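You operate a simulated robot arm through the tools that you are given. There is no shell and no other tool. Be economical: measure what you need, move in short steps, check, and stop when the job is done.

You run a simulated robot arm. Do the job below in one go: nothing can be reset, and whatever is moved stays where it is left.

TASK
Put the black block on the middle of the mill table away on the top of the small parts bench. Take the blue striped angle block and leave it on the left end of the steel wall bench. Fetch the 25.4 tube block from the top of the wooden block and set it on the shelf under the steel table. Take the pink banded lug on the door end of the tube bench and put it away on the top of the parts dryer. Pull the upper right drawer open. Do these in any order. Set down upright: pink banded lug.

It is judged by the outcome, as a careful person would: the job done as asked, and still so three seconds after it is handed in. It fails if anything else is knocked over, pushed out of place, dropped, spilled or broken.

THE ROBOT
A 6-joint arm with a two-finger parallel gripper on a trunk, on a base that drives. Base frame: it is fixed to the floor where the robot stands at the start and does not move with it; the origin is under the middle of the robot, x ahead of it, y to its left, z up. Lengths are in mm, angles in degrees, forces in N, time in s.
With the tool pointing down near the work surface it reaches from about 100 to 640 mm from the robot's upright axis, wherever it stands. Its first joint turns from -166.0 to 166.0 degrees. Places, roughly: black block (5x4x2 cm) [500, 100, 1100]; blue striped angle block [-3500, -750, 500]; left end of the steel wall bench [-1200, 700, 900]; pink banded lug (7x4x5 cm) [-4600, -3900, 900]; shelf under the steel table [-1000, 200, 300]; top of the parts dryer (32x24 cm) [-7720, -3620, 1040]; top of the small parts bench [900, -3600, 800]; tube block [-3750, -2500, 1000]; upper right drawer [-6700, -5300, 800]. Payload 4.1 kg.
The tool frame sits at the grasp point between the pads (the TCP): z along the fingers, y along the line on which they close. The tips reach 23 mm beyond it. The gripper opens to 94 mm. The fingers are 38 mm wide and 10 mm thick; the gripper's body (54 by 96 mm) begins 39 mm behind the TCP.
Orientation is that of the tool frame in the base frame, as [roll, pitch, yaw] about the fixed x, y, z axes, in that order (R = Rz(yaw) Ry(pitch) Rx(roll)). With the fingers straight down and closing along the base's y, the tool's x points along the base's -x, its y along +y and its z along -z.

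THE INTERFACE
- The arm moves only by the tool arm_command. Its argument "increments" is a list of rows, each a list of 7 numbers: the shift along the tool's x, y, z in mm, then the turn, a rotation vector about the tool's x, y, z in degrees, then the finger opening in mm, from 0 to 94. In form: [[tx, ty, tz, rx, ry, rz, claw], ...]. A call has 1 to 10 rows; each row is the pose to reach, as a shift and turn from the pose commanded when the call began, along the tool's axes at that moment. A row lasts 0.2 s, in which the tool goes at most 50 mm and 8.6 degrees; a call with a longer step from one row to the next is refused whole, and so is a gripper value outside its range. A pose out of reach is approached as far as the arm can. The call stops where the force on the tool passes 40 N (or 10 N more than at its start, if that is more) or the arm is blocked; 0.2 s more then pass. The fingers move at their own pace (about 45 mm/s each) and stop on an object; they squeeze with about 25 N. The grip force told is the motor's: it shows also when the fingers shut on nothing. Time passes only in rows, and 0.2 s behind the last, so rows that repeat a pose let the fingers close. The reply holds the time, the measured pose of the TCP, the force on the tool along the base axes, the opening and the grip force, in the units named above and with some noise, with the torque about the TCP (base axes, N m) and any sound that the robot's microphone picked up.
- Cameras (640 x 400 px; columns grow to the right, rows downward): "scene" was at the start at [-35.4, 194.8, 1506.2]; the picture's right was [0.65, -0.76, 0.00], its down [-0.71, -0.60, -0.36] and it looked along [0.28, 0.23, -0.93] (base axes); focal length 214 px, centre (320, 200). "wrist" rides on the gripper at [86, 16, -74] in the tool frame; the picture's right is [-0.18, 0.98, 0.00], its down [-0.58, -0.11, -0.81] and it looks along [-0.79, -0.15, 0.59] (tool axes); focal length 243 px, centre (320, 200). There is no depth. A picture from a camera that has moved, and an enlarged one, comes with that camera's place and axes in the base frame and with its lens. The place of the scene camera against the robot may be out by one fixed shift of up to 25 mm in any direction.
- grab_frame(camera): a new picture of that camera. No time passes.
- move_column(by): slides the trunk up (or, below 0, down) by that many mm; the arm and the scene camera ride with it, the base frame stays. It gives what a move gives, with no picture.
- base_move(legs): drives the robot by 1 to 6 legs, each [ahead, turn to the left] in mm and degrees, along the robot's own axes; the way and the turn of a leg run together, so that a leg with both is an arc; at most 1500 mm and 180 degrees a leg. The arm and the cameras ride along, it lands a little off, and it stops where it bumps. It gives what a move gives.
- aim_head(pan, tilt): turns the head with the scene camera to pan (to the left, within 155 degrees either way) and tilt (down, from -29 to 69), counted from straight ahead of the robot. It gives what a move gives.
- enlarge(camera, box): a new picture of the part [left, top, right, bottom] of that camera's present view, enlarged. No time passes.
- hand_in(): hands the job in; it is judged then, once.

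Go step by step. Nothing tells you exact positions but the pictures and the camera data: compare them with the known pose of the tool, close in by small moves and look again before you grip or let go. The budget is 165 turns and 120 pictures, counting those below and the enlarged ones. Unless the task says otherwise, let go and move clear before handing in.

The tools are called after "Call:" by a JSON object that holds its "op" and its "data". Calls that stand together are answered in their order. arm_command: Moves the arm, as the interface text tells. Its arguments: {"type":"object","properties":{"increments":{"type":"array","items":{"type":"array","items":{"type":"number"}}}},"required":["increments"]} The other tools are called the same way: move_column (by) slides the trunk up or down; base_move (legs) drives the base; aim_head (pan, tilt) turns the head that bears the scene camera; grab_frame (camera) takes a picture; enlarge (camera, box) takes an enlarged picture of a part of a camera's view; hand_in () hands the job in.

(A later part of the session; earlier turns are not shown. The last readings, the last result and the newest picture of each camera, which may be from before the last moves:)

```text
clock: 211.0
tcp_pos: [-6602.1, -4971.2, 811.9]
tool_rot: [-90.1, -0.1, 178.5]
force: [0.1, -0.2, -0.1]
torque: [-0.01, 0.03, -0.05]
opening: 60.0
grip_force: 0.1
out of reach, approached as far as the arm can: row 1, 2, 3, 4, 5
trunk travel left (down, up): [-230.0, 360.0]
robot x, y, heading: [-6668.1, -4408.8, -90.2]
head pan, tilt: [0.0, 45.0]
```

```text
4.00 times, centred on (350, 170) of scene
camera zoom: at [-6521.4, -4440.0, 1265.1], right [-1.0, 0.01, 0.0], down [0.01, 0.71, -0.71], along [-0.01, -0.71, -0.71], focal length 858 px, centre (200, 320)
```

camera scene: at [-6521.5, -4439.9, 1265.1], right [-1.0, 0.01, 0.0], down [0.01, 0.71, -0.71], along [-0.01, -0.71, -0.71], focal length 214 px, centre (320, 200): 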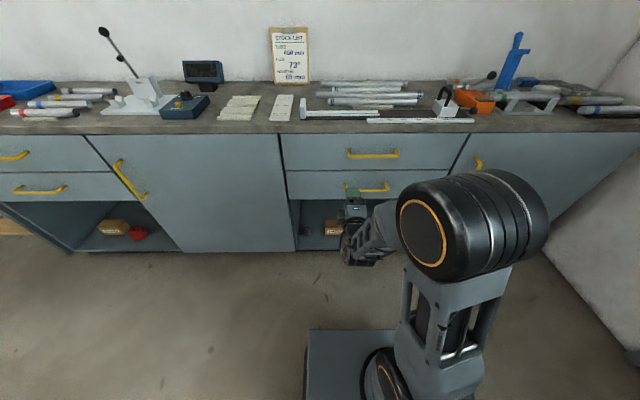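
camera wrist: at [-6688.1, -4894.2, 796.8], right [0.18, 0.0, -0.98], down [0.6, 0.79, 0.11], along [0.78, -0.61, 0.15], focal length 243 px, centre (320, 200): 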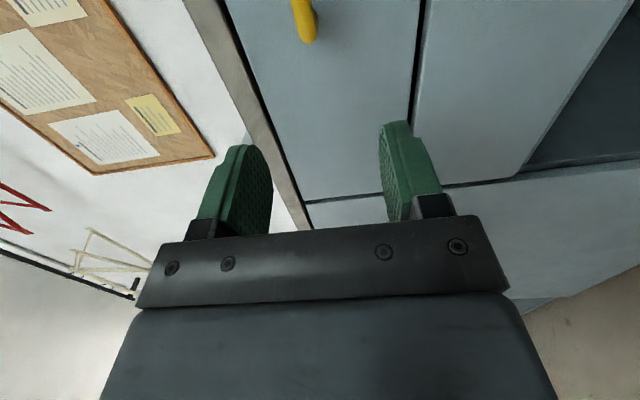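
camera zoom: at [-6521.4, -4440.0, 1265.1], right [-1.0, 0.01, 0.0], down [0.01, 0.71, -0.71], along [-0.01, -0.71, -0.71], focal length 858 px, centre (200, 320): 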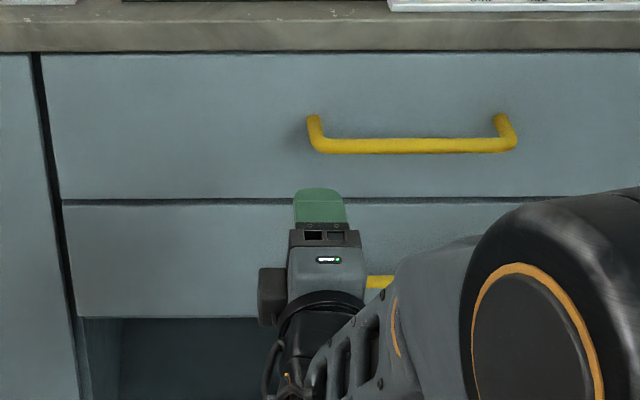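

The wrist seems bent to its limit; lowering the trunk and raising the arm relative to it should help.

Call:
{"op": "move_column", "data": {"by": -200}}

Call:
{"op": "arm_command", "data": {"increments": [[0, -40, 0, 0, 0, 0, 60], [0, -80, 0, 0, 0, 0, 60], [0, -120, 0, 0, 0, 0, 60], [20, -160, 0, 0, 0, 0, 60], [40, -190, 0, 0, 0, 0, 60], [80, -190, 0, 0, 0, 0, 60], [120, -190, 0, 0, 0, 0, 60]]}}

Call:
{"op": "grab_frame", "data": {"camera": "scene"}}

```text
clock: 213.2
tcp_pos: [-6601.7, -4971.9, 611.9]
tool_rot: [-90.2, -0.1, 178.6]
force: [-0.3, 0.1, 0.3]
torque: [0.0, -0.02, -0.01]
opening: 60.0
grip_force: 0.0
trunk travel left (down, up): [-30.0, 560.0]
robot x, y, heading: [-6670.0, -4413.3, -90.4]
head pan, tilt: [0.0, 45.0]
```

```text
clock: 214.8
tcp_pos: [-6663.0, -4967.5, 817.4]
tool_rot: [-90.5, 0.0, 177.0]
force: [0.3, 0.9, 0.2]
torque: [0.0, -0.01, 0.02]
opening: 60.0
grip_force: 0.1
out of reach, approached as far as the arm can: row 6, 7
trunk travel left (down, up): [-30.0, 560.0]
robot x, y, heading: [-6667.8, -4410.6, -90.7]
head pan, tilt: [0.0, 45.0]
```

```text
58 pictures are left
camera scene: at [-6521.4, -4439.9, 1065.0], right [-1.0, 0.01, 0.0], down [0.01, 0.71, -0.71], along [-0.01, -0.71, -0.71], focal length 214 px, centre (320, 200)
```

scene: 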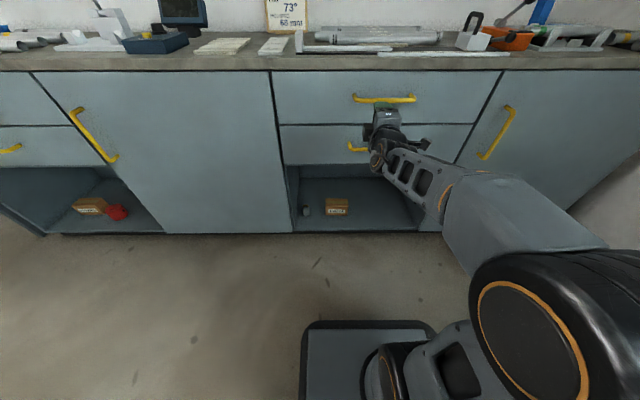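

The handle bar is near [-6720, -5096, 825]. I shuffle the base so the gripper faces it squarely and close.

Call:
{"op": "base_move", "data": {"legs": [[-250, 0], [0, -11], [320, 0], [0, 14]]}}

Call:
{"op": "grab_frame", "data": {"camera": "wrist"}}

Call:
{"op": "grab_frame", "data": {"camera": "scene"}}

```text
clock: 219.9
tcp_pos: [-6693.2, -5027.9, 817.8]
tool_rot: [-90.5, -0.1, -180.0]
force: [0.3, -0.4, 0.0]
torque: [0.0, 0.05, 0.01]
opening: 60.0
grip_force: 0.1
trunk travel left (down, up): [-30.0, 560.0]
robot x, y, heading: [-6729.9, -4469.1, -87.6]
head pan, tilt: [0.0, 45.0]
```

```text
57 pictures are left
camera wrist: at [-6781.5, -4951.5, 803.1], right [0.18, 0.01, -0.98], down [0.58, 0.81, 0.12], along [0.79, -0.59, 0.14], focal length 243 px, centre (320, 200)
```

wrist: 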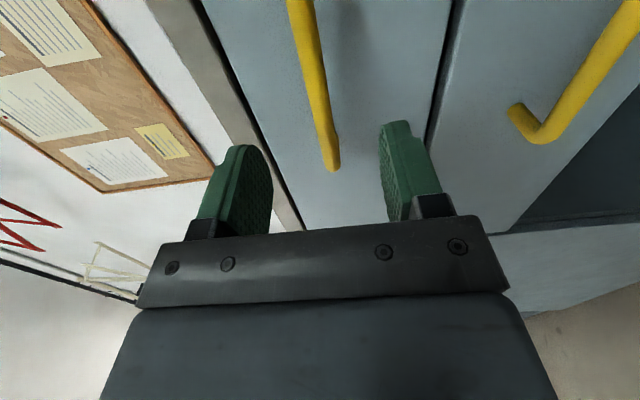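

```text
56 pictures are left
camera scene: at [-6581.8, -4492.5, 1065.1], right [-1.0, -0.04, 0.0], down [-0.03, 0.71, -0.71], along [0.03, -0.71, -0.71], focal length 214 px, centre (320, 200)
```

scene: 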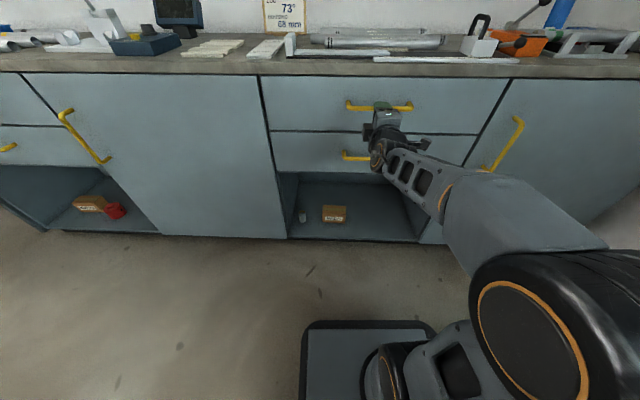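

Call:
{"op": "arm_command", "data": {"increments": [[0, -4, 0, 0, 0, 0, 60], [0, -4, 0, 0, 0, 0, 60]]}}

Call:
{"op": "base_move", "data": {"legs": [[60, 0]]}}

Call:
{"op": "grab_frame", "data": {"camera": "wrist"}}

```text
clock: 220.5
tcp_pos: [-6693.9, -5028.3, 821.1]
tool_rot: [-90.6, -0.1, 180.0]
force: [0.0, -0.6, 0.4]
torque: [-0.01, 0.03, -0.02]
opening: 60.2
grip_force: 0.1
trunk travel left (down, up): [-30.0, 560.0]
robot x, y, heading: [-6729.4, -4471.6, -87.7]
head pan, tilt: [0.0, 45.0]
```

```text
clock: 221.5
tcp_pos: [-6691.8, -5086.5, 820.9]
tool_rot: [-90.5, -0.2, -179.9]
force: [0.0, -0.8, -0.2]
torque: [-0.01, 0.03, 0.01]
opening: 60.2
grip_force: 0.0
trunk travel left (down, up): [-30.0, 560.0]
robot x, y, heading: [-6728.5, -4528.0, -87.5]
head pan, tilt: [0.0, 45.0]
```

```text
55 pictures are left
camera wrist: at [-6778.8, -5011.4, 807.0], right [0.18, 0.01, -0.98], down [0.58, 0.81, 0.12], along [0.79, -0.59, 0.14], focal length 243 px, centre (320, 200)
```

wrist: 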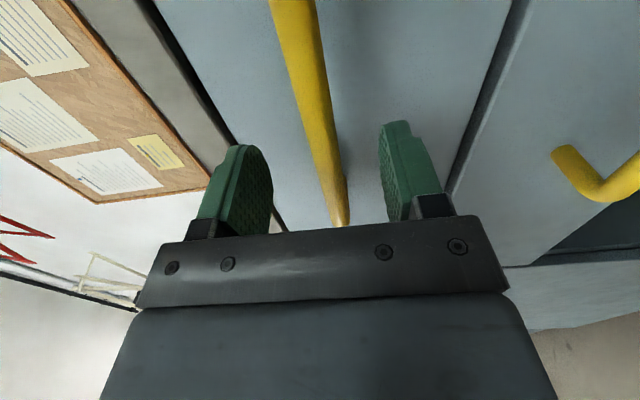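

The bar lies between the fingers. I close on it.

Call:
{"op": "arm_command", "data": {"increments": [[0, 0, 5, 0, 0, 0, 60], [0, 0, 5, 0, 0, 0, 45], [0, 0, 5, 0, 0, 0, 25], [0, 0, 5, 0, 0, 0, 5], [0, 0, 5, 0, 0, 0, 0], [0, 0, 5, 0, 0, 0, 0], [0, 0, 5, 0, 0, 0, 0]]}}

Call:
{"op": "grab_frame", "data": {"camera": "wrist"}}

```text
clock: 223.1
tcp_pos: [-6691.4, -5092.7, 818.4]
tool_rot: [-91.0, -0.2, -179.9]
force: [-1.2, 10.0, -23.7]
torque: [0.39, -0.34, -0.01]
opening: 13.6
grip_force: 44.8
trunk travel left (down, up): [-30.0, 560.0]
robot x, y, heading: [-6733.4, -4526.4, -87.3]
head pan, tilt: [0.0, 45.0]
```

```text
54 pictures are left
camera wrist: at [-6778.9, -5016.6, 804.2], right [0.18, 0.02, -0.98], down [0.58, 0.8, 0.12], along [0.79, -0.59, 0.14], focal length 243 px, centre (320, 200)
```

wrist: 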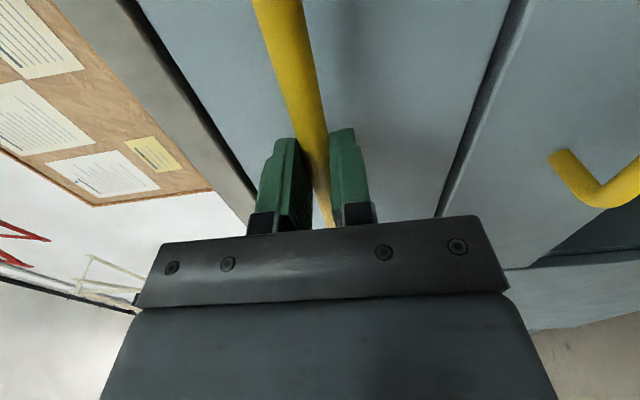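

Gripped the bar. I relieve the vertical load and pull by backing the base.

Call:
{"op": "arm_command", "data": {"increments": [[0, 2.5, 0, 0, 0, 0, 0], [0, 2.5, 0, 0, 0, 0, 0]]}}

Call:
{"op": "base_move", "data": {"legs": [[-60, 0]]}}

Call:
{"op": "grab_frame", "data": {"camera": "scene"}}

```text
clock: 223.7
tcp_pos: [-6692.8, -5092.8, 817.4]
tool_rot: [-90.7, 0.0, -180.0]
force: [-2.1, 4.8, -16.8]
torque: [0.22, -0.33, 0.19]
opening: 13.6
grip_force: 45.3
trunk travel left (down, up): [-30.0, 560.0]
robot x, y, heading: [-6728.4, -4529.1, -87.6]
head pan, tilt: [0.0, 45.0]
```

```text
clock: 224.6
tcp_pos: [-6692.3, -5033.6, 817.4]
tool_rot: [-90.8, -0.1, -179.9]
force: [19.0, -1.1, -13.5]
torque: [0.11, -0.94, 1.56]
opening: 13.5
grip_force: 45.3
trunk travel left (down, up): [-30.0, 560.0]
robot x, y, heading: [-6733.1, -4469.8, -87.5]
head pan, tilt: [0.0, 45.0]
```

```text
53 pictures are left
camera scene: at [-6580.4, -4492.7, 1064.8], right [-1.0, -0.04, 0.0], down [-0.03, 0.71, -0.71], along [0.03, -0.71, -0.71], focal length 214 px, centre (320, 200)
```

scene: 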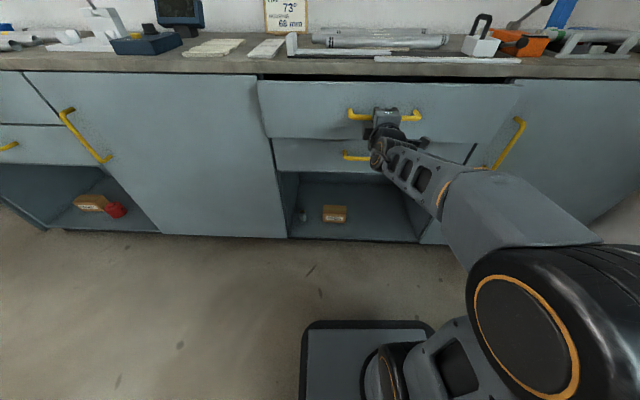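

It opens. I take out the side load and pull further in steps.

Call:
{"op": "arm_command", "data": {"increments": [[-4, 1, 0, 0, 0, 0, 0], [-6, 1, 0, 0, 0, 0, 0]]}}

Call:
{"op": "base_move", "data": {"legs": [[-100, 0]]}}

Call:
{"op": "arm_command", "data": {"increments": [[-4, 1, 0, 0, 0, 0, 0], [-6, 1, 0, 0, 0, 0, 0]]}}

Call:
{"op": "base_move", "data": {"legs": [[-90, 0]]}}

Call:
{"op": "grab_frame", "data": {"camera": "scene"}}

```text
clock: 225.2
tcp_pos: [-6692.4, -5031.6, 818.2]
tool_rot: [-90.6, 0.1, 179.7]
force: [-31.1, 1.8, -3.7]
torque: [0.06, 0.65, -0.99]
opening: 13.7
grip_force: 45.0
trunk travel left (down, up): [-30.0, 560.0]
robot x, y, heading: [-6725.4, -4469.2, -87.5]
head pan, tilt: [0.0, 45.0]
```

```text
clock: 226.4
tcp_pos: [-6690.0, -4931.8, 818.3]
tool_rot: [-90.7, -0.3, -179.7]
force: [-15.7, -0.9, -3.3]
torque: [0.02, -0.29, 1.17]
opening: 13.8
grip_force: 44.5
trunk travel left (down, up): [-30.0, 560.0]
robot x, y, heading: [-6735.4, -4371.8, -87.6]
head pan, tilt: [0.0, 45.0]
```

```text
clock: 227.0
tcp_pos: [-6688.4, -4931.9, 818.3]
tool_rot: [-90.6, -0.1, 180.0]
force: [-37.4, -1.4, 2.0]
torque: [0.01, 0.58, -0.59]
opening: 13.6
grip_force: 45.1
trunk travel left (down, up): [-30.0, 560.0]
robot x, y, heading: [-6735.3, -4371.2, -87.9]
head pan, tilt: [0.0, 45.0]
```

```text
clock: 228.1
tcp_pos: [-6686.9, -4841.8, 818.5]
tool_rot: [-90.6, -0.1, -179.6]
force: [-5.0, -1.7, 6.2]
torque: [-0.13, -0.56, 1.39]
opening: 13.6
grip_force: 45.2
trunk travel left (down, up): [-30.0, 560.0]
robot x, y, heading: [-6741.4, -4279.2, -87.4]
head pan, tilt: [0.0, 45.0]
```

```text
52 pictures are left
camera scene: at [-6590.8, -4301.2, 1065.3], right [-1.0, -0.05, 0.0], down [-0.03, 0.71, -0.71], along [0.03, -0.71, -0.71], focal length 214 px, centre (320, 200)
```

scene: 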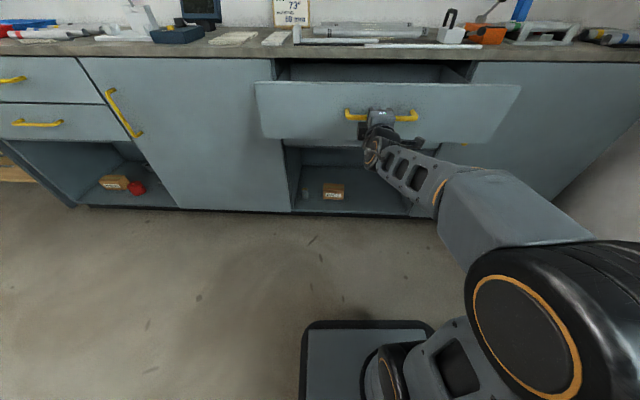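

Open 250 mm. I try a little more.

Call:
{"op": "base_move", "data": {"legs": [[-60, 0]]}}

Call:
{"op": "arm_command", "data": {"increments": [[0, 0, 0, 0, 0, 0, 20], [0, 0, 0, 0, 0, 0, 40], [0, 0, 0, 0, 0, 0, 56], [0, 0, 0, 0, 0, 0, 60]]}}

Call:
{"op": "base_move", "data": {"legs": [[-200, 0]]}}

Call:
{"op": "grab_frame", "data": {"camera": "scene"}}

```text
clock: 229.1
tcp_pos: [-6687.3, -4780.4, 817.6]
tool_rot: [-90.6, -0.1, -179.4]
force: [22.7, -2.0, 4.0]
torque: [-0.04, -1.07, 1.51]
opening: 13.5
grip_force: 45.5
trunk travel left (down, up): [-30.0, 560.0]
robot x, y, heading: [-6743.3, -4220.5, -87.0]
head pan, tilt: [0.0, 45.0]
```

```text
clock: 230.1
tcp_pos: [-6688.9, -4781.1, 818.7]
tool_rot: [-90.5, -0.2, -179.5]
force: [0.4, -0.9, 0.0]
torque: [0.0, 0.05, 0.02]
opening: 59.9
grip_force: 0.0
trunk travel left (down, up): [-30.0, 560.0]
robot x, y, heading: [-6741.8, -4219.1, -87.2]
head pan, tilt: [0.0, 45.0]
```

```text
clock: 231.7
tcp_pos: [-6698.8, -4581.0, 818.1]
tool_rot: [-90.6, -0.1, -179.5]
force: [-0.2, -0.5, -0.2]
torque: [0.0, 0.02, -0.03]
opening: 59.9
grip_force: 0.0
trunk travel left (down, up): [-30.0, 560.0]
robot x, y, heading: [-6753.8, -4018.9, -87.1]
head pan, tilt: [0.0, 45.0]
```

```text
51 pictures are left
camera scene: at [-6603.1, -4040.3, 1065.1], right [-1.0, -0.05, 0.0], down [-0.03, 0.71, -0.71], along [0.03, -0.71, -0.71], focal length 214 px, centre (320, 200)
```

scene: 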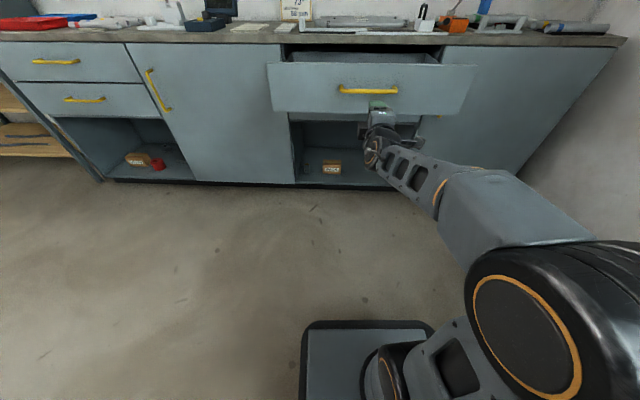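

The drawer is open about 310 mm. Now I return the arm to a travel pose with the tool down.

Call:
{"op": "move_column", "data": {"by": 400}}

Call:
{"op": "arm_command", "data": {"increments": [[0, 40, 0, 0, 0, 0, 60], [0, 80, 0, 0, 0, 0, 60], [0, 120, -10, -8, 0, 0, 60], [0, 160, -20, -16, 0, 0, 60], [0, 200, -30, -24, 0, 0, 60], [0, 230, -40, -32, 0, 0, 70], [0, 240, -50, -40, 0, 0, 80], [0, 250, -60, -48, 0, 0, 94]]}}

Call:
{"op": "arm_command", "data": {"increments": [[0, 0, 0, -8.4, 0, 0, 94], [0, 0, 0, -16.8, 0, 0, 94], [0, 0, 0, -25.2, 0, 0, 94], [0, 0, 0, -33.6, 0, 0, 94], [0, 0, 0, -41.4, 0, 0, 94]]}}

```text
clock: 235.5
tcp_pos: [-6699.5, -4580.3, 1218.5]
tool_rot: [-90.6, 0.0, -179.5]
force: [0.6, 0.3, 0.0]
torque: [-0.03, 0.0, -0.01]
opening: 60.4
grip_force: 0.1
trunk travel left (down, up): [-430.0, 160.0]
robot x, y, heading: [-6754.8, -4016.3, -87.3]
head pan, tilt: [0.0, 45.0]
```

```text
clock: 237.3
tcp_pos: [-6704.1, -4523.8, 974.6]
tool_rot: [-133.7, -0.8, 179.7]
force: [-0.2, -0.5, 0.1]
torque: [0.0, 0.0, 0.03]
opening: 94.0
grip_force: 0.1
out of reach, approached as far as the arm can: row 2, 8
trunk travel left (down, up): [-430.0, 160.0]
robot x, y, heading: [-6751.6, -4018.4, -87.1]
head pan, tilt: [0.0, 45.0]
```

```text
clock: 238.5
tcp_pos: [-6704.1, -4524.5, 973.8]
tool_rot: [-175.0, -0.9, 179.8]
force: [-0.7, -0.1, -0.1]
torque: [-0.02, 0.0, -0.01]
opening: 94.1
grip_force: 0.1
out of reach, approached as far as the arm can: row 1
trunk travel left (down, up): [-430.0, 160.0]
robot x, y, heading: [-6752.7, -4020.5, -87.1]
head pan, tilt: [0.0, 45.0]
```

Call:
{"op": "arm_command", "data": {"increments": [[0, 40, 0, -5, 0.9, 0, 94], [0, 80, 0, -5, 0.9, 0, 94], [0, 120, 0, -5, 0.9, 0, 94], [0, 160, 0, -5, 0.9, 0, 94]]}}

Call:
{"op": "base_move", "data": {"legs": [[0, 120.3], [1000, 0], [857, 0], [0, -33.3], [1150, 0]]}}

Call:
{"op": "move_column", "data": {"by": 160}}

Call:
{"op": "aim_head", "data": {"pan": 60, "tilt": 35}}

Call:
{"op": "grab_frame", "data": {"camera": "scene"}}

```text
clock: 239.5
tcp_pos: [-6704.2, -4364.8, 960.1]
tool_rot: [-180.0, -1.8, 179.7]
force: [-0.1, -0.4, -0.3]
torque: [0.02, 0.0, -0.01]
opening: 93.9
grip_force: 0.2
trunk travel left (down, up): [-430.0, 160.0]
robot x, y, heading: [-6752.9, -4019.7, -87.3]
head pan, tilt: [0.0, 45.0]
```

```text
clock: 260.9
tcp_pos: [-3694.7, -3008.8, 961.5]
tool_rot: [180.0, -1.8, -94.5]
force: [0.4, -0.3, 1.1]
torque: [0.04, 0.04, 0.01]
opening: 94.0
grip_force: 0.0
trunk travel left (down, up): [-430.0, 160.0]
robot x, y, heading: [-4040.7, -3033.8, -1.2]
head pan, tilt: [0.0, 45.0]
```

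```text
clock: 262.7
tcp_pos: [-3694.1, -3010.2, 1121.2]
tool_rot: [180.0, -1.8, -94.5]
force: [-0.4, 0.6, -0.1]
torque: [0.04, 0.02, 0.02]
opening: 93.7
grip_force: 0.2
trunk travel left (down, up): [-590.0, 0.0]
robot x, y, heading: [-4043.1, -3034.9, -1.3]
head pan, tilt: [0.0, 45.0]
```

```text
clock: 264.0
tcp_pos: [-3694.9, -3009.4, 1121.0]
tool_rot: [-179.9, -1.7, -94.5]
force: [-0.2, 0.6, 0.4]
torque: [0.0, -0.04, 0.0]
opening: 93.9
grip_force: 0.0
trunk travel left (down, up): [-590.0, 0.0]
robot x, y, heading: [-4043.0, -3032.5, -1.2]
head pan, tilt: [60.0, 35.0]
```

```text
50 pictures are left
camera scene: at [-4070.6, -2798.5, 1639.9], right [0.85, -0.52, 0.0], down [-0.3, -0.49, -0.82], along [0.43, 0.7, -0.57], focal length 214 px, centre (320, 200)
```

scene: 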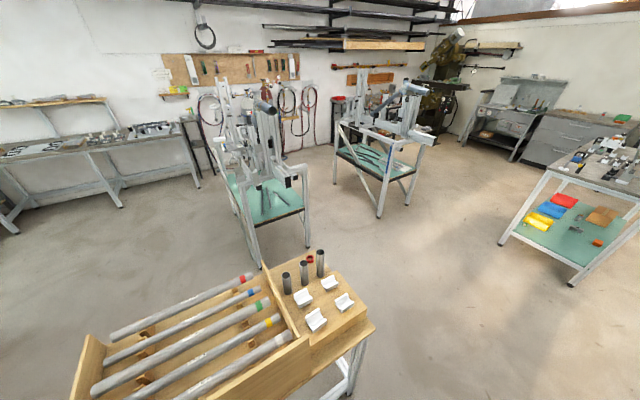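

Call:
{"op": "enlarge", "data": {"camera": "scene", "box": [260, 240, 380, 340]}}

```text
4.00 times, centred on (320, 290) of scene
camera zoom: at [-4070.6, -2798.5, 1639.9], right [0.85, -0.52, 0.0], down [-0.3, -0.49, -0.82], along [0.43, 0.7, -0.57], focal length 858 px, centre (320, -160)
```

zoom: 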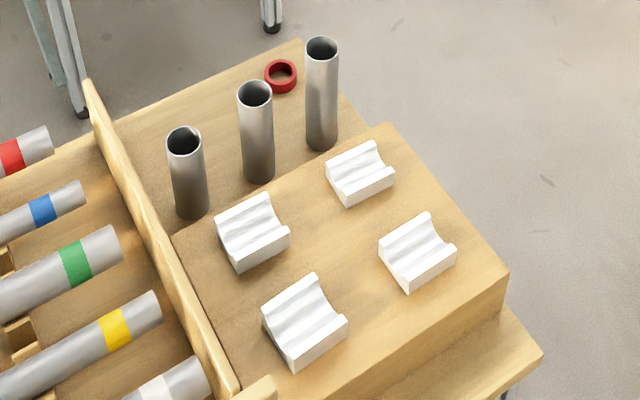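

Call:
{"op": "enlarge", "data": {"camera": "scene", "box": [308, 270, 380, 315]}}

Call:
{"op": "enlarge", "data": {"camera": "scene", "box": [284, 285, 356, 337]}}

```text
8.89 times, centred on (344, 292) of scene
camera zoom: at [-4070.6, -2798.5, 1639.9], right [0.85, -0.52, 0.0], down [-0.3, -0.49, -0.82], along [0.43, 0.7, -0.57], focal length 1906 px, centre (107, -622)
```

zoom: 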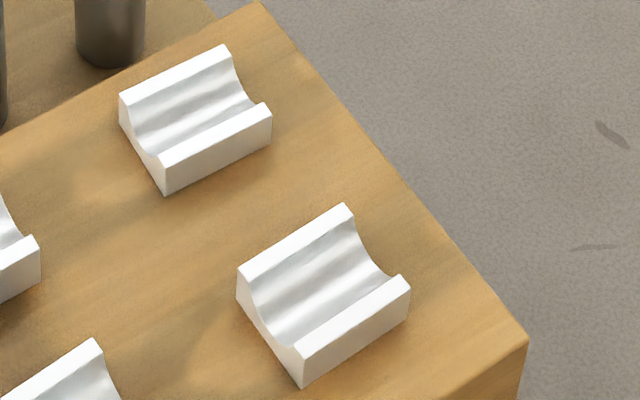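

```text
7.69 times, centred on (320, 311) of scene
camera zoom: at [-4070.6, -2798.5, 1639.9], right [0.85, -0.52, 0.0], down [-0.3, -0.49, -0.82], along [0.43, 0.7, -0.57], focal length 1650 px, centre (320, -654)
```

zoom: 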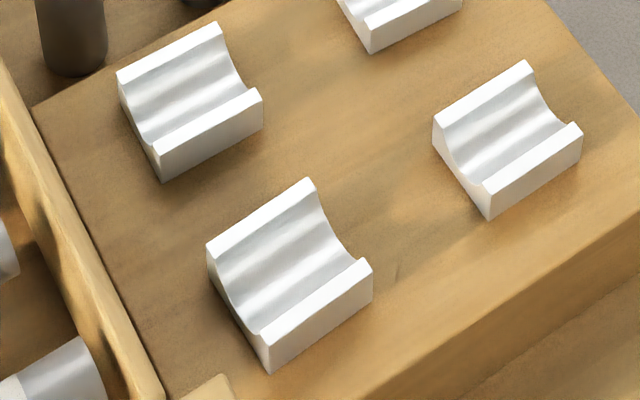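

No labels face this way. I go round to the east side of the small table and look from there.

Call:
{"op": "base_move", "data": {"legs": [[720, 0], [0, 91.2], [330, 0]]}}

Call:
{"op": "aim_head", "data": {"pan": 75, "tilt": 50}}

Call:
{"op": "grab_frame", "data": {"camera": "scene"}}

```text
clock: 273.6
tcp_pos: [-3344.5, -2369.0, 1121.3]
tool_rot: [179.9, -1.7, -4.1]
force: [-0.4, -0.3, 0.7]
torque: [0.02, -0.04, -0.03]
opening: 93.8
grip_force: 0.0
trunk travel left (down, up): [-590.0, 0.0]
robot x, y, heading: [-3317.8, -2719.0, 89.3]
head pan, tilt: [60.0, 35.0]
```

```text
clock: 274.3
tcp_pos: [-3344.1, -2368.9, 1121.0]
tool_rot: [-180.0, -1.8, -4.1]
force: [1.1, -0.8, 0.4]
torque: [0.0, 0.0, -0.02]
opening: 94.0
grip_force: 0.0
trunk travel left (down, up): [-590.0, 0.0]
robot x, y, heading: [-3315.0, -2718.2, 89.0]
head pan, tilt: [75.0, 50.0]
```

```text
46 pictures are left
camera scene: at [-3577.1, -2761.3, 1618.2], right [0.27, 0.96, 0.0], down [0.74, -0.21, -0.64], along [-0.62, 0.18, -0.77], focal length 214 px, centre (320, 200)
```

scene: 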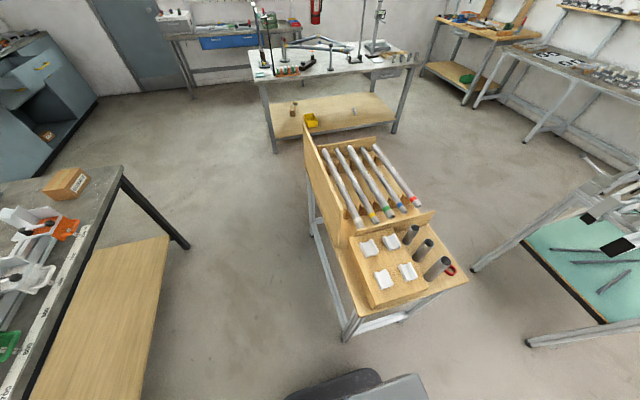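

Call:
{"op": "enlarge", "data": {"camera": "scene", "box": [350, 225, 430, 300]}}

```text
5.33 times, centred on (390, 262) of scene
camera zoom: at [-3577.1, -2761.3, 1618.2], right [0.27, 0.96, 0.0], down [0.74, -0.21, -0.64], along [-0.62, 0.18, -0.77], focal length 1144 px, centre (-53, -133)
```

zoom: 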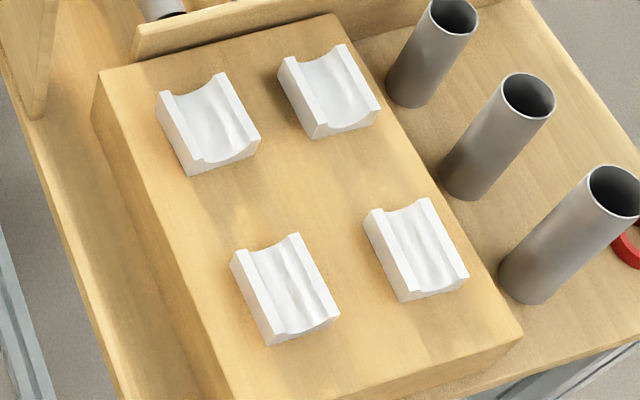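

No labels are visible; the blocks differ by groove width. I bring the wrist camera close to measure them.

Call:
{"op": "arm_command", "data": {"increments": [[-37, 18, 0, 0, 0, 0, 94], [-74, 37, 0, 0, 0, 0, 94], [-111, 56, 0, 0, 0, 0, 94], [-148, 74, 0, 0, 0, 0, 94], [-185, 93, 0, 0, 0, 0, 94], [-222, 111, -10, 0, 0, 0, 94], [-259, 130, -20, 0, 0, 0, 94], [-296, 148, -30, 0, 0, 0, 94]]}}

Call:
{"op": "grab_frame", "data": {"camera": "wrist"}}

```text
clock: 276.1
tcp_pos: [-3652.3, -2495.6, 1140.6]
tool_rot: [180.0, -2.0, -4.0]
force: [-0.2, 0.1, -1.2]
torque: [0.03, 0.0, 0.02]
opening: 94.0
grip_force: 0.0
trunk travel left (down, up): [-590.0, 0.0]
robot x, y, heading: [-3318.0, -2716.0, 89.4]
head pan, tilt: [75.0, 50.0]
```

```text
44 pictures are left
camera wrist: at [-3570.6, -2517.3, 1219.8], right [-0.25, -0.97, -0.01], down [-0.6, 0.15, 0.79], along [-0.76, 0.2, -0.62], focal length 243 px, centre (320, 200)
```

wrist: 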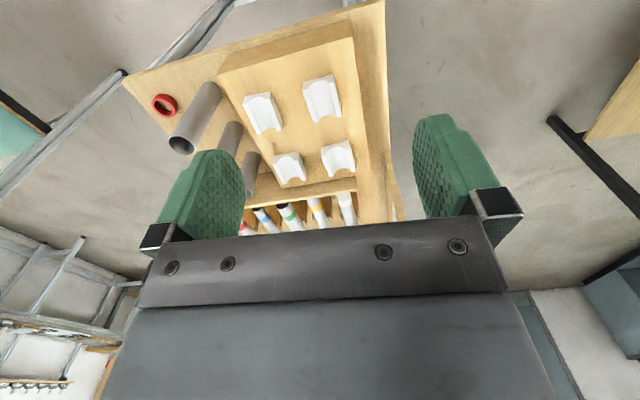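

Call:
{"op": "enlarge", "data": {"camera": "wrist", "box": [230, 60, 370, 190]}}

```text
3.08 times, centred on (300, 125) of wrist
camera zoom: at [-3570.6, -2517.3, 1219.8], right [-0.25, -0.97, -0.01], down [-0.6, 0.15, 0.79], along [-0.76, 0.2, -0.62], focal length 746 px, centre (382, 431)
```

zoom: 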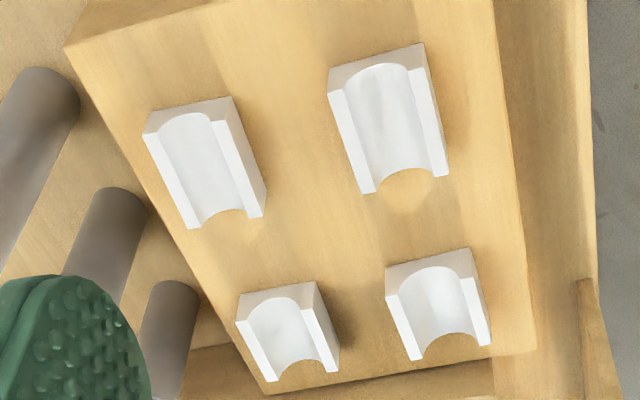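

Call:
{"op": "enlarge", "data": {"camera": "wrist", "box": [238, 70, 298, 140]}}

Call:
{"op": "enlarge", "data": {"camera": "wrist", "box": [298, 65, 358, 135]}}

```text
5.71 times, centred on (268, 105) of wrist
camera zoom: at [-3570.6, -2517.3, 1219.8], right [-0.25, -0.97, -0.01], down [-0.6, 0.15, 0.79], along [-0.76, 0.2, -0.62], focal length 1386 px, centre (617, 743)
```

zoom: 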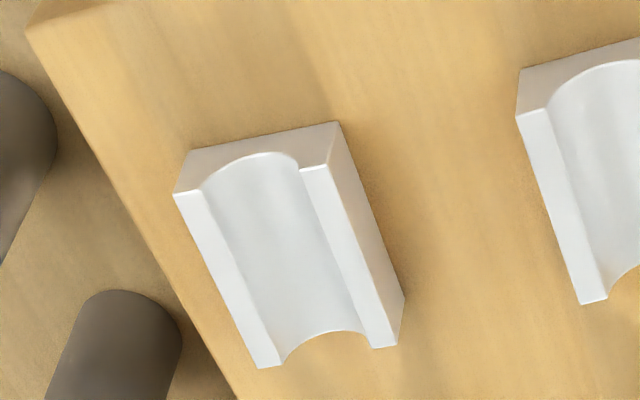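

```text
5.71 times, centred on (328, 100) of wrist
camera zoom: at [-3570.6, -2517.3, 1219.8], right [-0.25, -0.97, -0.01], down [-0.6, 0.15, 0.79], along [-0.76, 0.2, -0.62], focal length 1386 px, centre (274, 771)
```

zoom: 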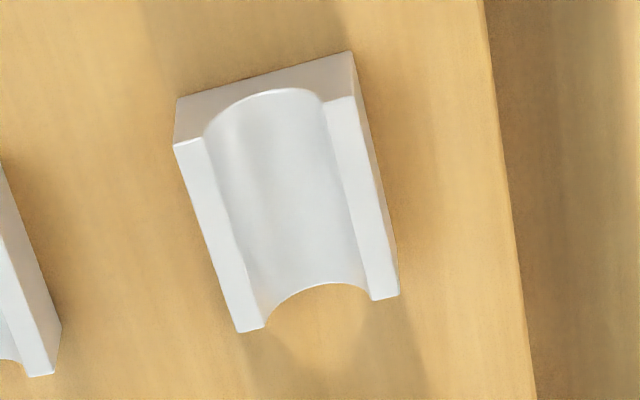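

The smallest groove is the north-east block (about 25 mm), so I take that as the 25.4 block at about [-3750, -2382, 890]. I move above it, turned so the fingers close along x, clear of the pegs.

Call:
{"op": "arm_command", "data": {"increments": [[-11, -11, 0, 0, 0, 8.5, 94], [-22, -22, 0, 0, 0, 17, 94], [-33, -33, 0, 0, 0, 25.5, 94], [-44, -44, 0, 0, 0, 34, 94], [-55, -55, 0, 0, 0, 42.5, 94], [-66, -66, 0, 0, 0, 51, 94], [-77, -77, 0, 0, 0, 59.5, 94], [-88, -88, 0, 0, 0, 68, 94], [-95, -97, 0, 0, 0, 76.5, 94], [-101, -105, 0, 0, 0, 85, 94]]}}

Call:
{"op": "grab_frame", "data": {"camera": "wrist"}}

```text
clock: 278.3
tcp_pos: [-3744.3, -2383.9, 1137.3]
tool_rot: [-178.2, -0.2, -89.1]
force: [-0.9, 0.5, 0.1]
torque: [0.03, 0.02, 0.0]
opening: 93.9
grip_force: 0.2
trunk travel left (down, up): [-590.0, 0.0]
robot x, y, heading: [-3312.8, -2712.1, 89.2]
head pan, tilt: [75.0, 50.0]
```

```text
40 pictures are left
camera wrist: at [-3762.5, -2469.2, 1213.1], right [-0.99, 0.17, -0.03], down [0.07, 0.58, 0.81], along [0.16, 0.79, -0.59], focal length 243 px, centre (320, 200)
```

wrist: 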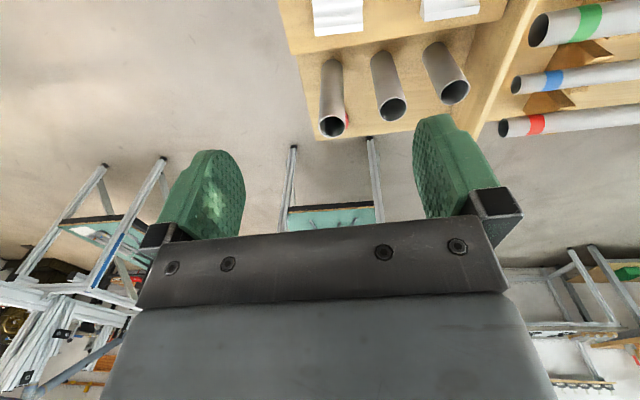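

Call:
{"op": "arm_command", "data": {"increments": [[-4, 4, 40, -1.8, 0, 0, 94], [-4, 8, 85, -1.8, 0, 0, 94], [-4, 8, 125, -1.8, 0, 0, 94], [-4, 8, 160, -1.8, 0, 0, 90]]}}

Call:
{"op": "grab_frame", "data": {"camera": "wrist"}}

```text
clock: 279.3
tcp_pos: [-3748.3, -2380.3, 975.6]
tool_rot: [180.0, -0.1, -88.9]
force: [-0.4, 0.3, 0.8]
torque: [-0.02, -0.02, 0.01]
opening: 90.0
grip_force: 0.1
trunk travel left (down, up): [-590.0, 0.0]
robot x, y, heading: [-3315.6, -2716.2, 89.1]
head pan, tilt: [75.0, 50.0]
```

```text
39 pictures are left
camera wrist: at [-3763.2, -2465.6, 1052.5], right [-0.99, 0.17, 0.0], down [0.1, 0.59, 0.8], along [0.13, 0.79, -0.59], focal length 243 px, centre (320, 200)
```

wrist: 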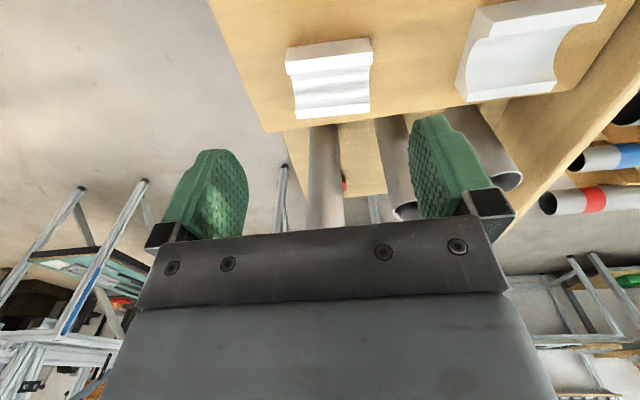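

Call:
{"op": "arm_command", "data": {"increments": [[0, 5, 20, 0, 0, 0, 88], [1, 9, 45, 0, 0, 0, 88], [1, 9, 62, 0, 0, 0, 88]]}}

Call:
{"op": "grab_frame", "data": {"camera": "wrist"}}

```text
clock: 280.1
tcp_pos: [-3756.4, -2380.6, 915.7]
tool_rot: [179.9, -0.1, -89.0]
force: [0.1, 0.2, -0.2]
torque: [-0.01, -0.04, 0.01]
opening: 87.9
grip_force: 0.1
trunk travel left (down, up): [-590.0, 0.0]
robot x, y, heading: [-3323.3, -2714.6, 89.2]
head pan, tilt: [75.0, 50.0]
```

```text
38 pictures are left
camera wrist: at [-3771.7, -2466.7, 990.3], right [-0.99, 0.17, 0.0], down [0.1, 0.59, 0.8], along [0.13, 0.79, -0.59], focal length 243 px, centre (320, 200)
```

wrist: 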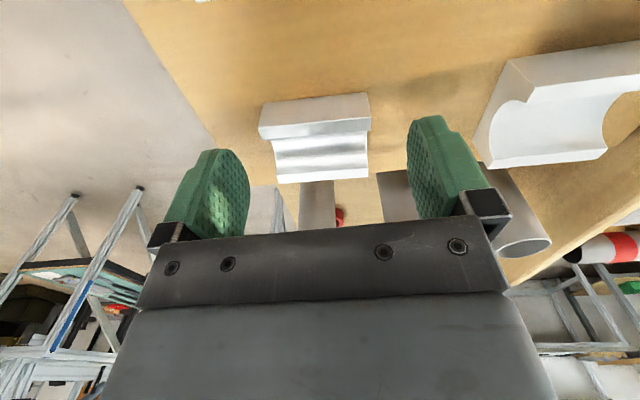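

Call:
{"op": "arm_command", "data": {"increments": [[5, 0, 8, 0, 0, 0, 84], [5, 0, 12, 0, 0, 0, 84], [5, 0, 15, 0, 0, 0, 84]]}}

Call:
{"op": "grab_frame", "data": {"camera": "wrist"}}

```text
clock: 280.9
tcp_pos: [-3754.6, -2387.8, 901.5]
tool_rot: [-179.9, -0.3, -88.9]
force: [-0.5, 0.0, 0.2]
torque: [0.01, -0.01, 0.0]
opening: 83.9
grip_force: 0.1
trunk travel left (down, up): [-590.0, 0.0]
robot x, y, heading: [-3318.9, -2717.7, 89.1]
head pan, tilt: [75.0, 50.0]
```

```text
37 pictures are left
camera wrist: at [-3771.4, -2472.1, 976.1], right [-0.99, 0.17, 0.0], down [0.1, 0.59, 0.8], along [0.13, 0.79, -0.59], focal length 243 px, centre (320, 200)
```

wrist: 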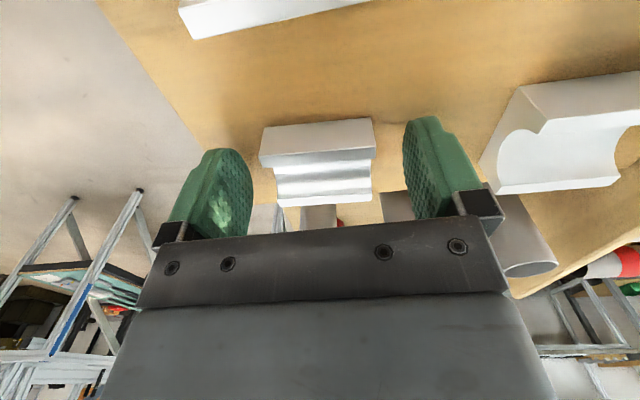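

Call:
{"op": "arm_command", "data": {"increments": [[0, 0, 2, 0, 0, 0, 80], [0, 0, 4, 0, 0, 0, 80], [0, 0, 6, 0, 0, 0, 80]]}}

Call:
{"op": "arm_command", "data": {"increments": [[0, 0, 2, 0, 0, 0, 70], [0, 0, 4, 0, 0, 0, 70]]}}

```text
clock: 281.7
tcp_pos: [-3756.2, -2386.4, 895.1]
tool_rot: [-180.0, -0.1, -89.0]
force: [0.3, -0.2, -0.4]
torque: [0.04, 0.01, 0.0]
opening: 79.8
grip_force: 0.1
trunk travel left (down, up): [-590.0, 0.0]
robot x, y, heading: [-3317.9, -2719.1, 89.1]
head pan, tilt: [75.0, 50.0]
```

```text
clock: 282.3
tcp_pos: [-3756.3, -2388.5, 893.3]
tool_rot: [179.9, -0.1, -89.0]
force: [-0.2, -0.8, 12.6]
torque: [0.25, -0.44, -0.09]
opening: 69.9
grip_force: 0.2
trunk travel left (down, up): [-590.0, 0.0]
robot x, y, heading: [-3319.5, -2714.2, 89.0]
head pan, tilt: [75.0, 50.0]
```

Call:
{"op": "arm_command", "data": {"increments": [[0, 0, -3, 0, 0, 0, 65], [0, 0, -3, 0, 0, 0, 50], [0, 0, -3, 0, 0, 0, 35], [0, 0, -3, 0, 0, 0, 30], [0, 0, -3, 0, 0, 0, 30]]}}

Call:
{"op": "arm_command", "data": {"increments": [[0, 0, -15, 0, 0, 0, 30], [0, 0, -45, 0, 0, 0, 30], [0, 0, -90, 0, 0, 0, 30], [0, 0, -135, 0, 0, 0, 30]]}}

Call:
{"op": "enlarge", "data": {"camera": "wrist", "box": [160, 0, 480, 220]}}

```text
clock: 283.5
tcp_pos: [-3755.2, -2387.1, 893.8]
tool_rot: [179.9, -0.2, -89.0]
force: [0.1, -0.3, -1.3]
torque: [-0.02, 0.0, -0.02]
opening: 54.7
grip_force: 24.8
trunk travel left (down, up): [-590.0, 0.0]
robot x, y, heading: [-3312.3, -2716.6, 88.9]
head pan, tilt: [75.0, 50.0]
```

```text
clock: 284.5
tcp_pos: [-3753.6, -2385.3, 1030.9]
tool_rot: [-180.0, -0.2, -89.0]
force: [-0.9, 0.3, -1.7]
torque: [0.03, 0.01, 0.02]
opening: 54.5
grip_force: 24.4
trunk travel left (down, up): [-590.0, 0.0]
robot x, y, heading: [-3317.5, -2717.5, 89.2]
head pan, tilt: [75.0, 50.0]
```

```text
1.82 times, centred on (320, 110) of wrist
camera zoom: at [-3770.0, -2472.0, 1105.6], right [-0.99, 0.17, 0.0], down [0.1, 0.59, 0.8], along [0.13, 0.79, -0.59], focal length 441 px, centre (320, 364)
```

zoom: 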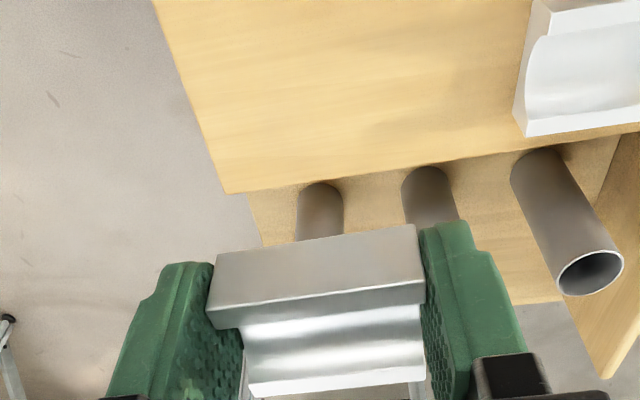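

Held at 54.6 mm. I pull the arm in and drive toward the steel table.

Call:
{"op": "arm_command", "data": {"increments": [[0, -47, 0, 0, 0, 0, 30], [0, -94, 0, 0, 0, 0, 30], [0, -141, 0, 0, 0, 0, 30], [0, -188, 0, 0, 0, 0, 30], [0, -235, 0, 0, 0, 0, 30], [0, -282, 0, 0, 0, 0, 30], [0, -329, 0, 0, 0, 0, 30], [0, -370, 0, 0, 0, 0, 30]]}}

Call:
{"op": "base_move", "data": {"legs": [[770, 0], [0, -89.2], [1500, 0], [900, 0], [0, 60.3], [1205, 0]]}}

Call:
{"op": "aim_head", "data": {"pan": 50, "tilt": 30}}

Call:
{"op": "grab_frame", "data": {"camera": "scene"}}

```text
clock: 286.3
tcp_pos: [-3387.3, -2380.7, 1030.7]
tool_rot: [180.0, -0.1, -89.0]
force: [1.3, -0.2, -1.1]
torque: [-0.01, 0.0, -0.03]
opening: 55.0
grip_force: 25.3
trunk travel left (down, up): [-590.0, 0.0]
robot x, y, heading: [-3317.8, -2715.2, 88.9]
head pan, tilt: [75.0, 50.0]
```

```text
clock: 313.9
tcp_pos: [-213.4, -581.8, 1031.5]
tool_rot: [-179.9, -0.2, -118.5]
force: [-0.3, 0.0, -1.3]
torque: [0.01, 0.04, -0.01]
opening: 54.7
grip_force: 25.0
trunk travel left (down, up): [-590.0, 0.0]
robot x, y, heading: [-318.2, -904.2, 59.7]
head pan, tilt: [75.0, 50.0]
```

```text
clock: 314.8
tcp_pos: [-213.0, -581.9, 1031.3]
tool_rot: [-180.0, -0.1, -118.4]
force: [0.5, -0.7, -1.0]
torque: [0.0, 0.02, 0.0]
opening: 54.7
grip_force: 25.4
trunk travel left (down, up): [-590.0, 0.0]
robot x, y, heading: [-320.9, -907.2, 59.6]
head pan, tilt: [50.0, 30.0]
```

```text
35 pictures are left
camera scene: at [-541.6, -798.5, 1647.6], right [0.94, 0.34, 0.0], down [0.17, -0.47, -0.87], along [-0.29, 0.82, -0.5], focal length 214 px, centre (320, 200)
```

scene: 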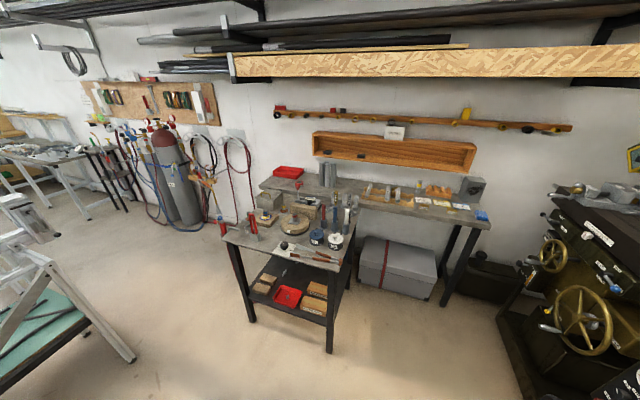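

Call:
{"op": "base_move", "data": {"legs": [[0, 30.3], [960, 0]]}}

Call:
{"op": "move_column", "data": {"by": -560}}

Call:
{"op": "aim_head", "data": {"pan": 85, "tilt": 45}}

Call:
{"op": "grab_frame", "data": {"camera": "scene"}}

```text
clock: 321.3
tcp_pos: [-389.7, 387.5, 1031.5]
tool_rot: [-180.0, -0.2, -88.4]
force: [-0.6, 0.8, -1.2]
torque: [-0.02, 0.0, 0.0]
opening: 54.8
grip_force: 25.2
trunk travel left (down, up): [-590.0, 0.0]
robot x, y, heading: [-314.9, 51.7, 89.8]
head pan, tilt: [50.0, 30.0]
```

```text
refused: -560 is not a number from -400 to 400
```

```text
clock: 322.3
tcp_pos: [-389.7, 388.8, 1030.6]
tool_rot: [-179.9, -0.1, -88.3]
force: [-0.1, 0.0, -1.7]
torque: [-0.03, -0.01, 0.0]
opening: 55.1
grip_force: 24.6
trunk travel left (down, up): [-590.0, 0.0]
robot x, y, heading: [-316.4, 51.3, 89.8]
head pan, tilt: [85.0, 45.0]
```

```text
34 pictures are left
camera scene: at [-582.7, -7.9, 1625.1], right [0.09, 1.0, 0.0], down [0.7, -0.07, -0.71], along [-0.7, 0.07, -0.71], focal length 214 px, centre (320, 200)
```

scene: 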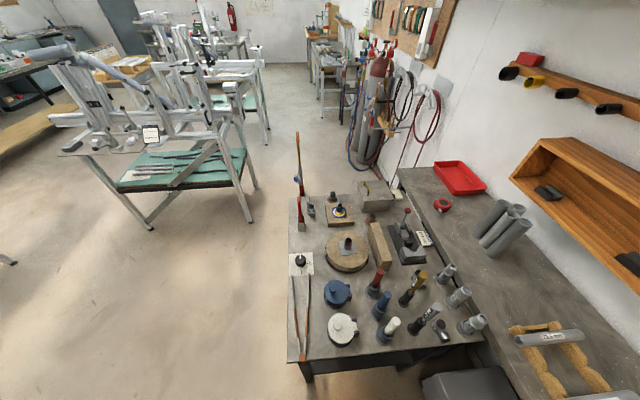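

Call:
{"op": "move_column", "data": {"by": -400}}

Call:
{"op": "move_column", "data": {"by": -150}}

Call:
{"op": "aim_head", "data": {"pan": 80, "tilt": 40}}

Call:
{"op": "grab_frame", "data": {"camera": "scene"}}

```text
clock: 326.2
tcp_pos: [-388.4, 387.1, 631.6]
tool_rot: [-179.9, -0.2, -88.5]
force: [-0.9, -0.6, -1.1]
torque: [-0.01, 0.03, 0.0]
opening: 54.7
grip_force: 24.6
trunk travel left (down, up): [-190.0, 400.0]
robot x, y, heading: [-315.7, 51.4, 89.8]
head pan, tilt: [85.0, 45.0]
```

```text
clock: 327.9
tcp_pos: [-389.5, 388.3, 481.3]
tool_rot: [-179.9, -0.1, -88.4]
force: [-1.3, -0.5, -1.3]
torque: [-0.01, 0.02, -0.02]
opening: 54.9
grip_force: 24.7
trunk travel left (down, up): [-40.0, 550.0]
robot x, y, heading: [-320.9, 50.5, 89.8]
head pan, tilt: [85.0, 45.0]
```

```text
clock: 328.6
tcp_pos: [-389.5, 387.9, 482.1]
tool_rot: [180.0, -0.1, -88.3]
force: [0.3, -0.2, -1.3]
torque: [-0.01, -0.03, -0.01]
opening: 54.7
grip_force: 25.3
trunk travel left (down, up): [-40.0, 550.0]
robot x, y, heading: [-317.3, 50.0, 89.6]
head pan, tilt: [80.0, 40.0]
```

```text
33 pictures are left
camera scene: at [-585.3, -0.3, 1082.3], right [0.18, 0.98, 0.0], down [0.63, -0.11, -0.77], along [-0.75, 0.14, -0.64], focal length 214 px, centre (320, 200)
```

scene: 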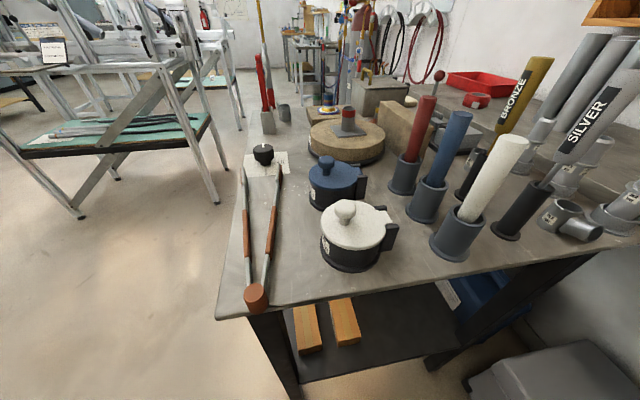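

The shelf's north-east part is free; I aim for about [-775, 265, 300]. I move the arm low beside the table edge first and check clearance.

Call:
{"op": "arm_command", "data": {"increments": [[14, 42, 9, 0, 0, 0, 30], [27, 84, 17, 0, 0, 0, 30], [41, 126, 26, 0, 0, 0, 30], [54, 169, 35, 0, 0, 0, 30], [68, 211, 43, 0, 0, 0, 30], [81, 253, 52, 0, 0, 0, 30]]}}

Call:
{"op": "grab_frame", "data": {"camera": "scene"}}

Call:
{"op": "grab_frame", "data": {"camera": "wrist"}}

```text
clock: 330.0
tcp_pos: [-640.3, 297.9, 429.8]
tool_rot: [-180.0, -0.2, -88.4]
force: [0.8, -0.4, -0.7]
torque: [-0.01, 0.03, -0.01]
opening: 54.7
grip_force: 24.8
trunk travel left (down, up): [-40.0, 550.0]
robot x, y, heading: [-319.4, 54.4, 89.5]
head pan, tilt: [80.0, 40.0]
```

```text
32 pictures are left
camera scene: at [-585.2, -0.3, 1082.4], right [0.18, 0.98, 0.0], down [0.63, -0.11, -0.77], along [-0.75, 0.14, -0.64], focal length 214 px, centre (320, 200)
```

scene: 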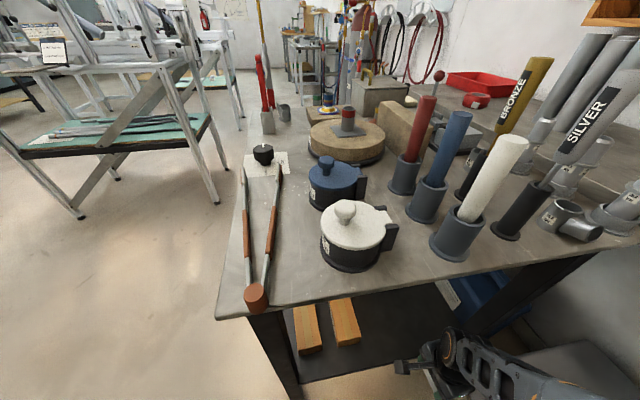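

```text
31 pictures are left
camera wrist: at [-654.8, 213.7, 505.0], right [-0.99, 0.16, 0.0], down [0.09, 0.59, 0.8], along [0.13, 0.79, -0.59], focal length 243 px, centre (320, 200)
```

wrist: 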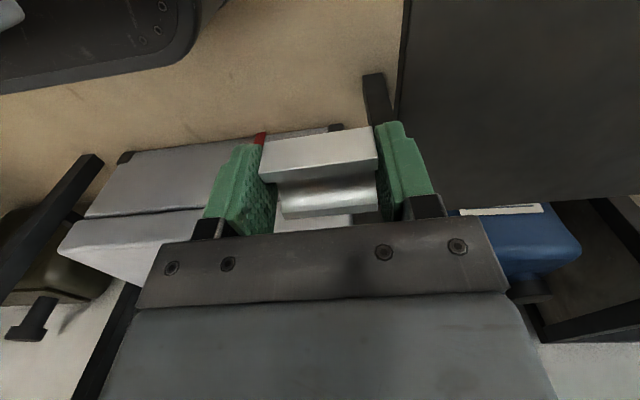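

Call:
{"op": "arm_command", "data": {"increments": [[0, 0, 40, 0, 0, 0, 30], [0, 0, 75, 0, 0, 0, 30], [10, 45, 75, 0, 0, 0, 30], [20, 90, 75, 0, 0, 0, 30], [30, 135, 75, 0, 0, 0, 30]]}}

Call:
{"op": "grab_frame", "data": {"camera": "wrist"}}

Call:
{"op": "grab_frame", "data": {"camera": "scene"}}

```text
clock: 331.2
tcp_pos: [-773.6, 264.9, 355.2]
tool_rot: [-180.0, -0.1, -88.4]
force: [0.0, 0.0, -0.8]
torque: [-0.02, 0.0, 0.0]
opening: 54.9
grip_force: 25.6
trunk travel left (down, up): [-40.0, 550.0]
robot x, y, heading: [-318.8, 53.5, 89.8]
head pan, tilt: [80.0, 40.0]
```

```text
30 pictures are left
camera wrist: at [-789.0, 179.6, 431.1], right [-0.99, 0.16, 0.0], down [0.09, 0.59, 0.8], along [0.13, 0.79, -0.59], focal length 243 px, centre (320, 200)
```

wrist: 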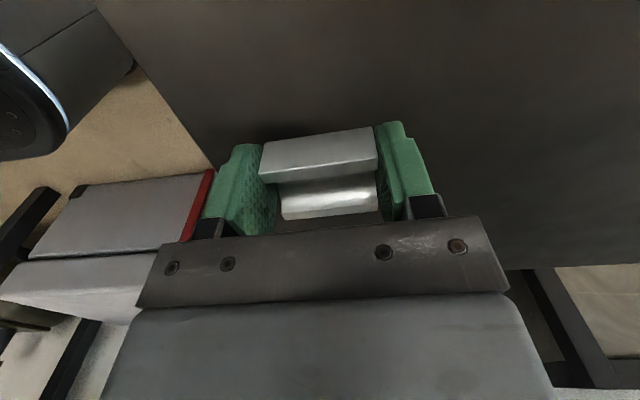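

```text
29 pictures are left
camera scene: at [-585.3, -0.3, 1082.3], right [0.18, 0.98, 0.0], down [0.63, -0.11, -0.77], along [-0.75, 0.14, -0.64], focal length 214 px, centre (320, 200)
```

scene: 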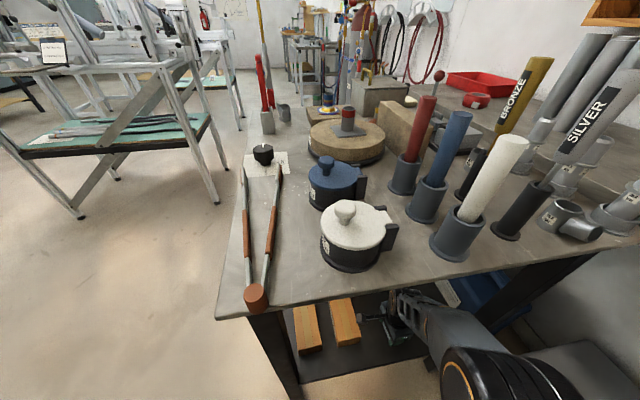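

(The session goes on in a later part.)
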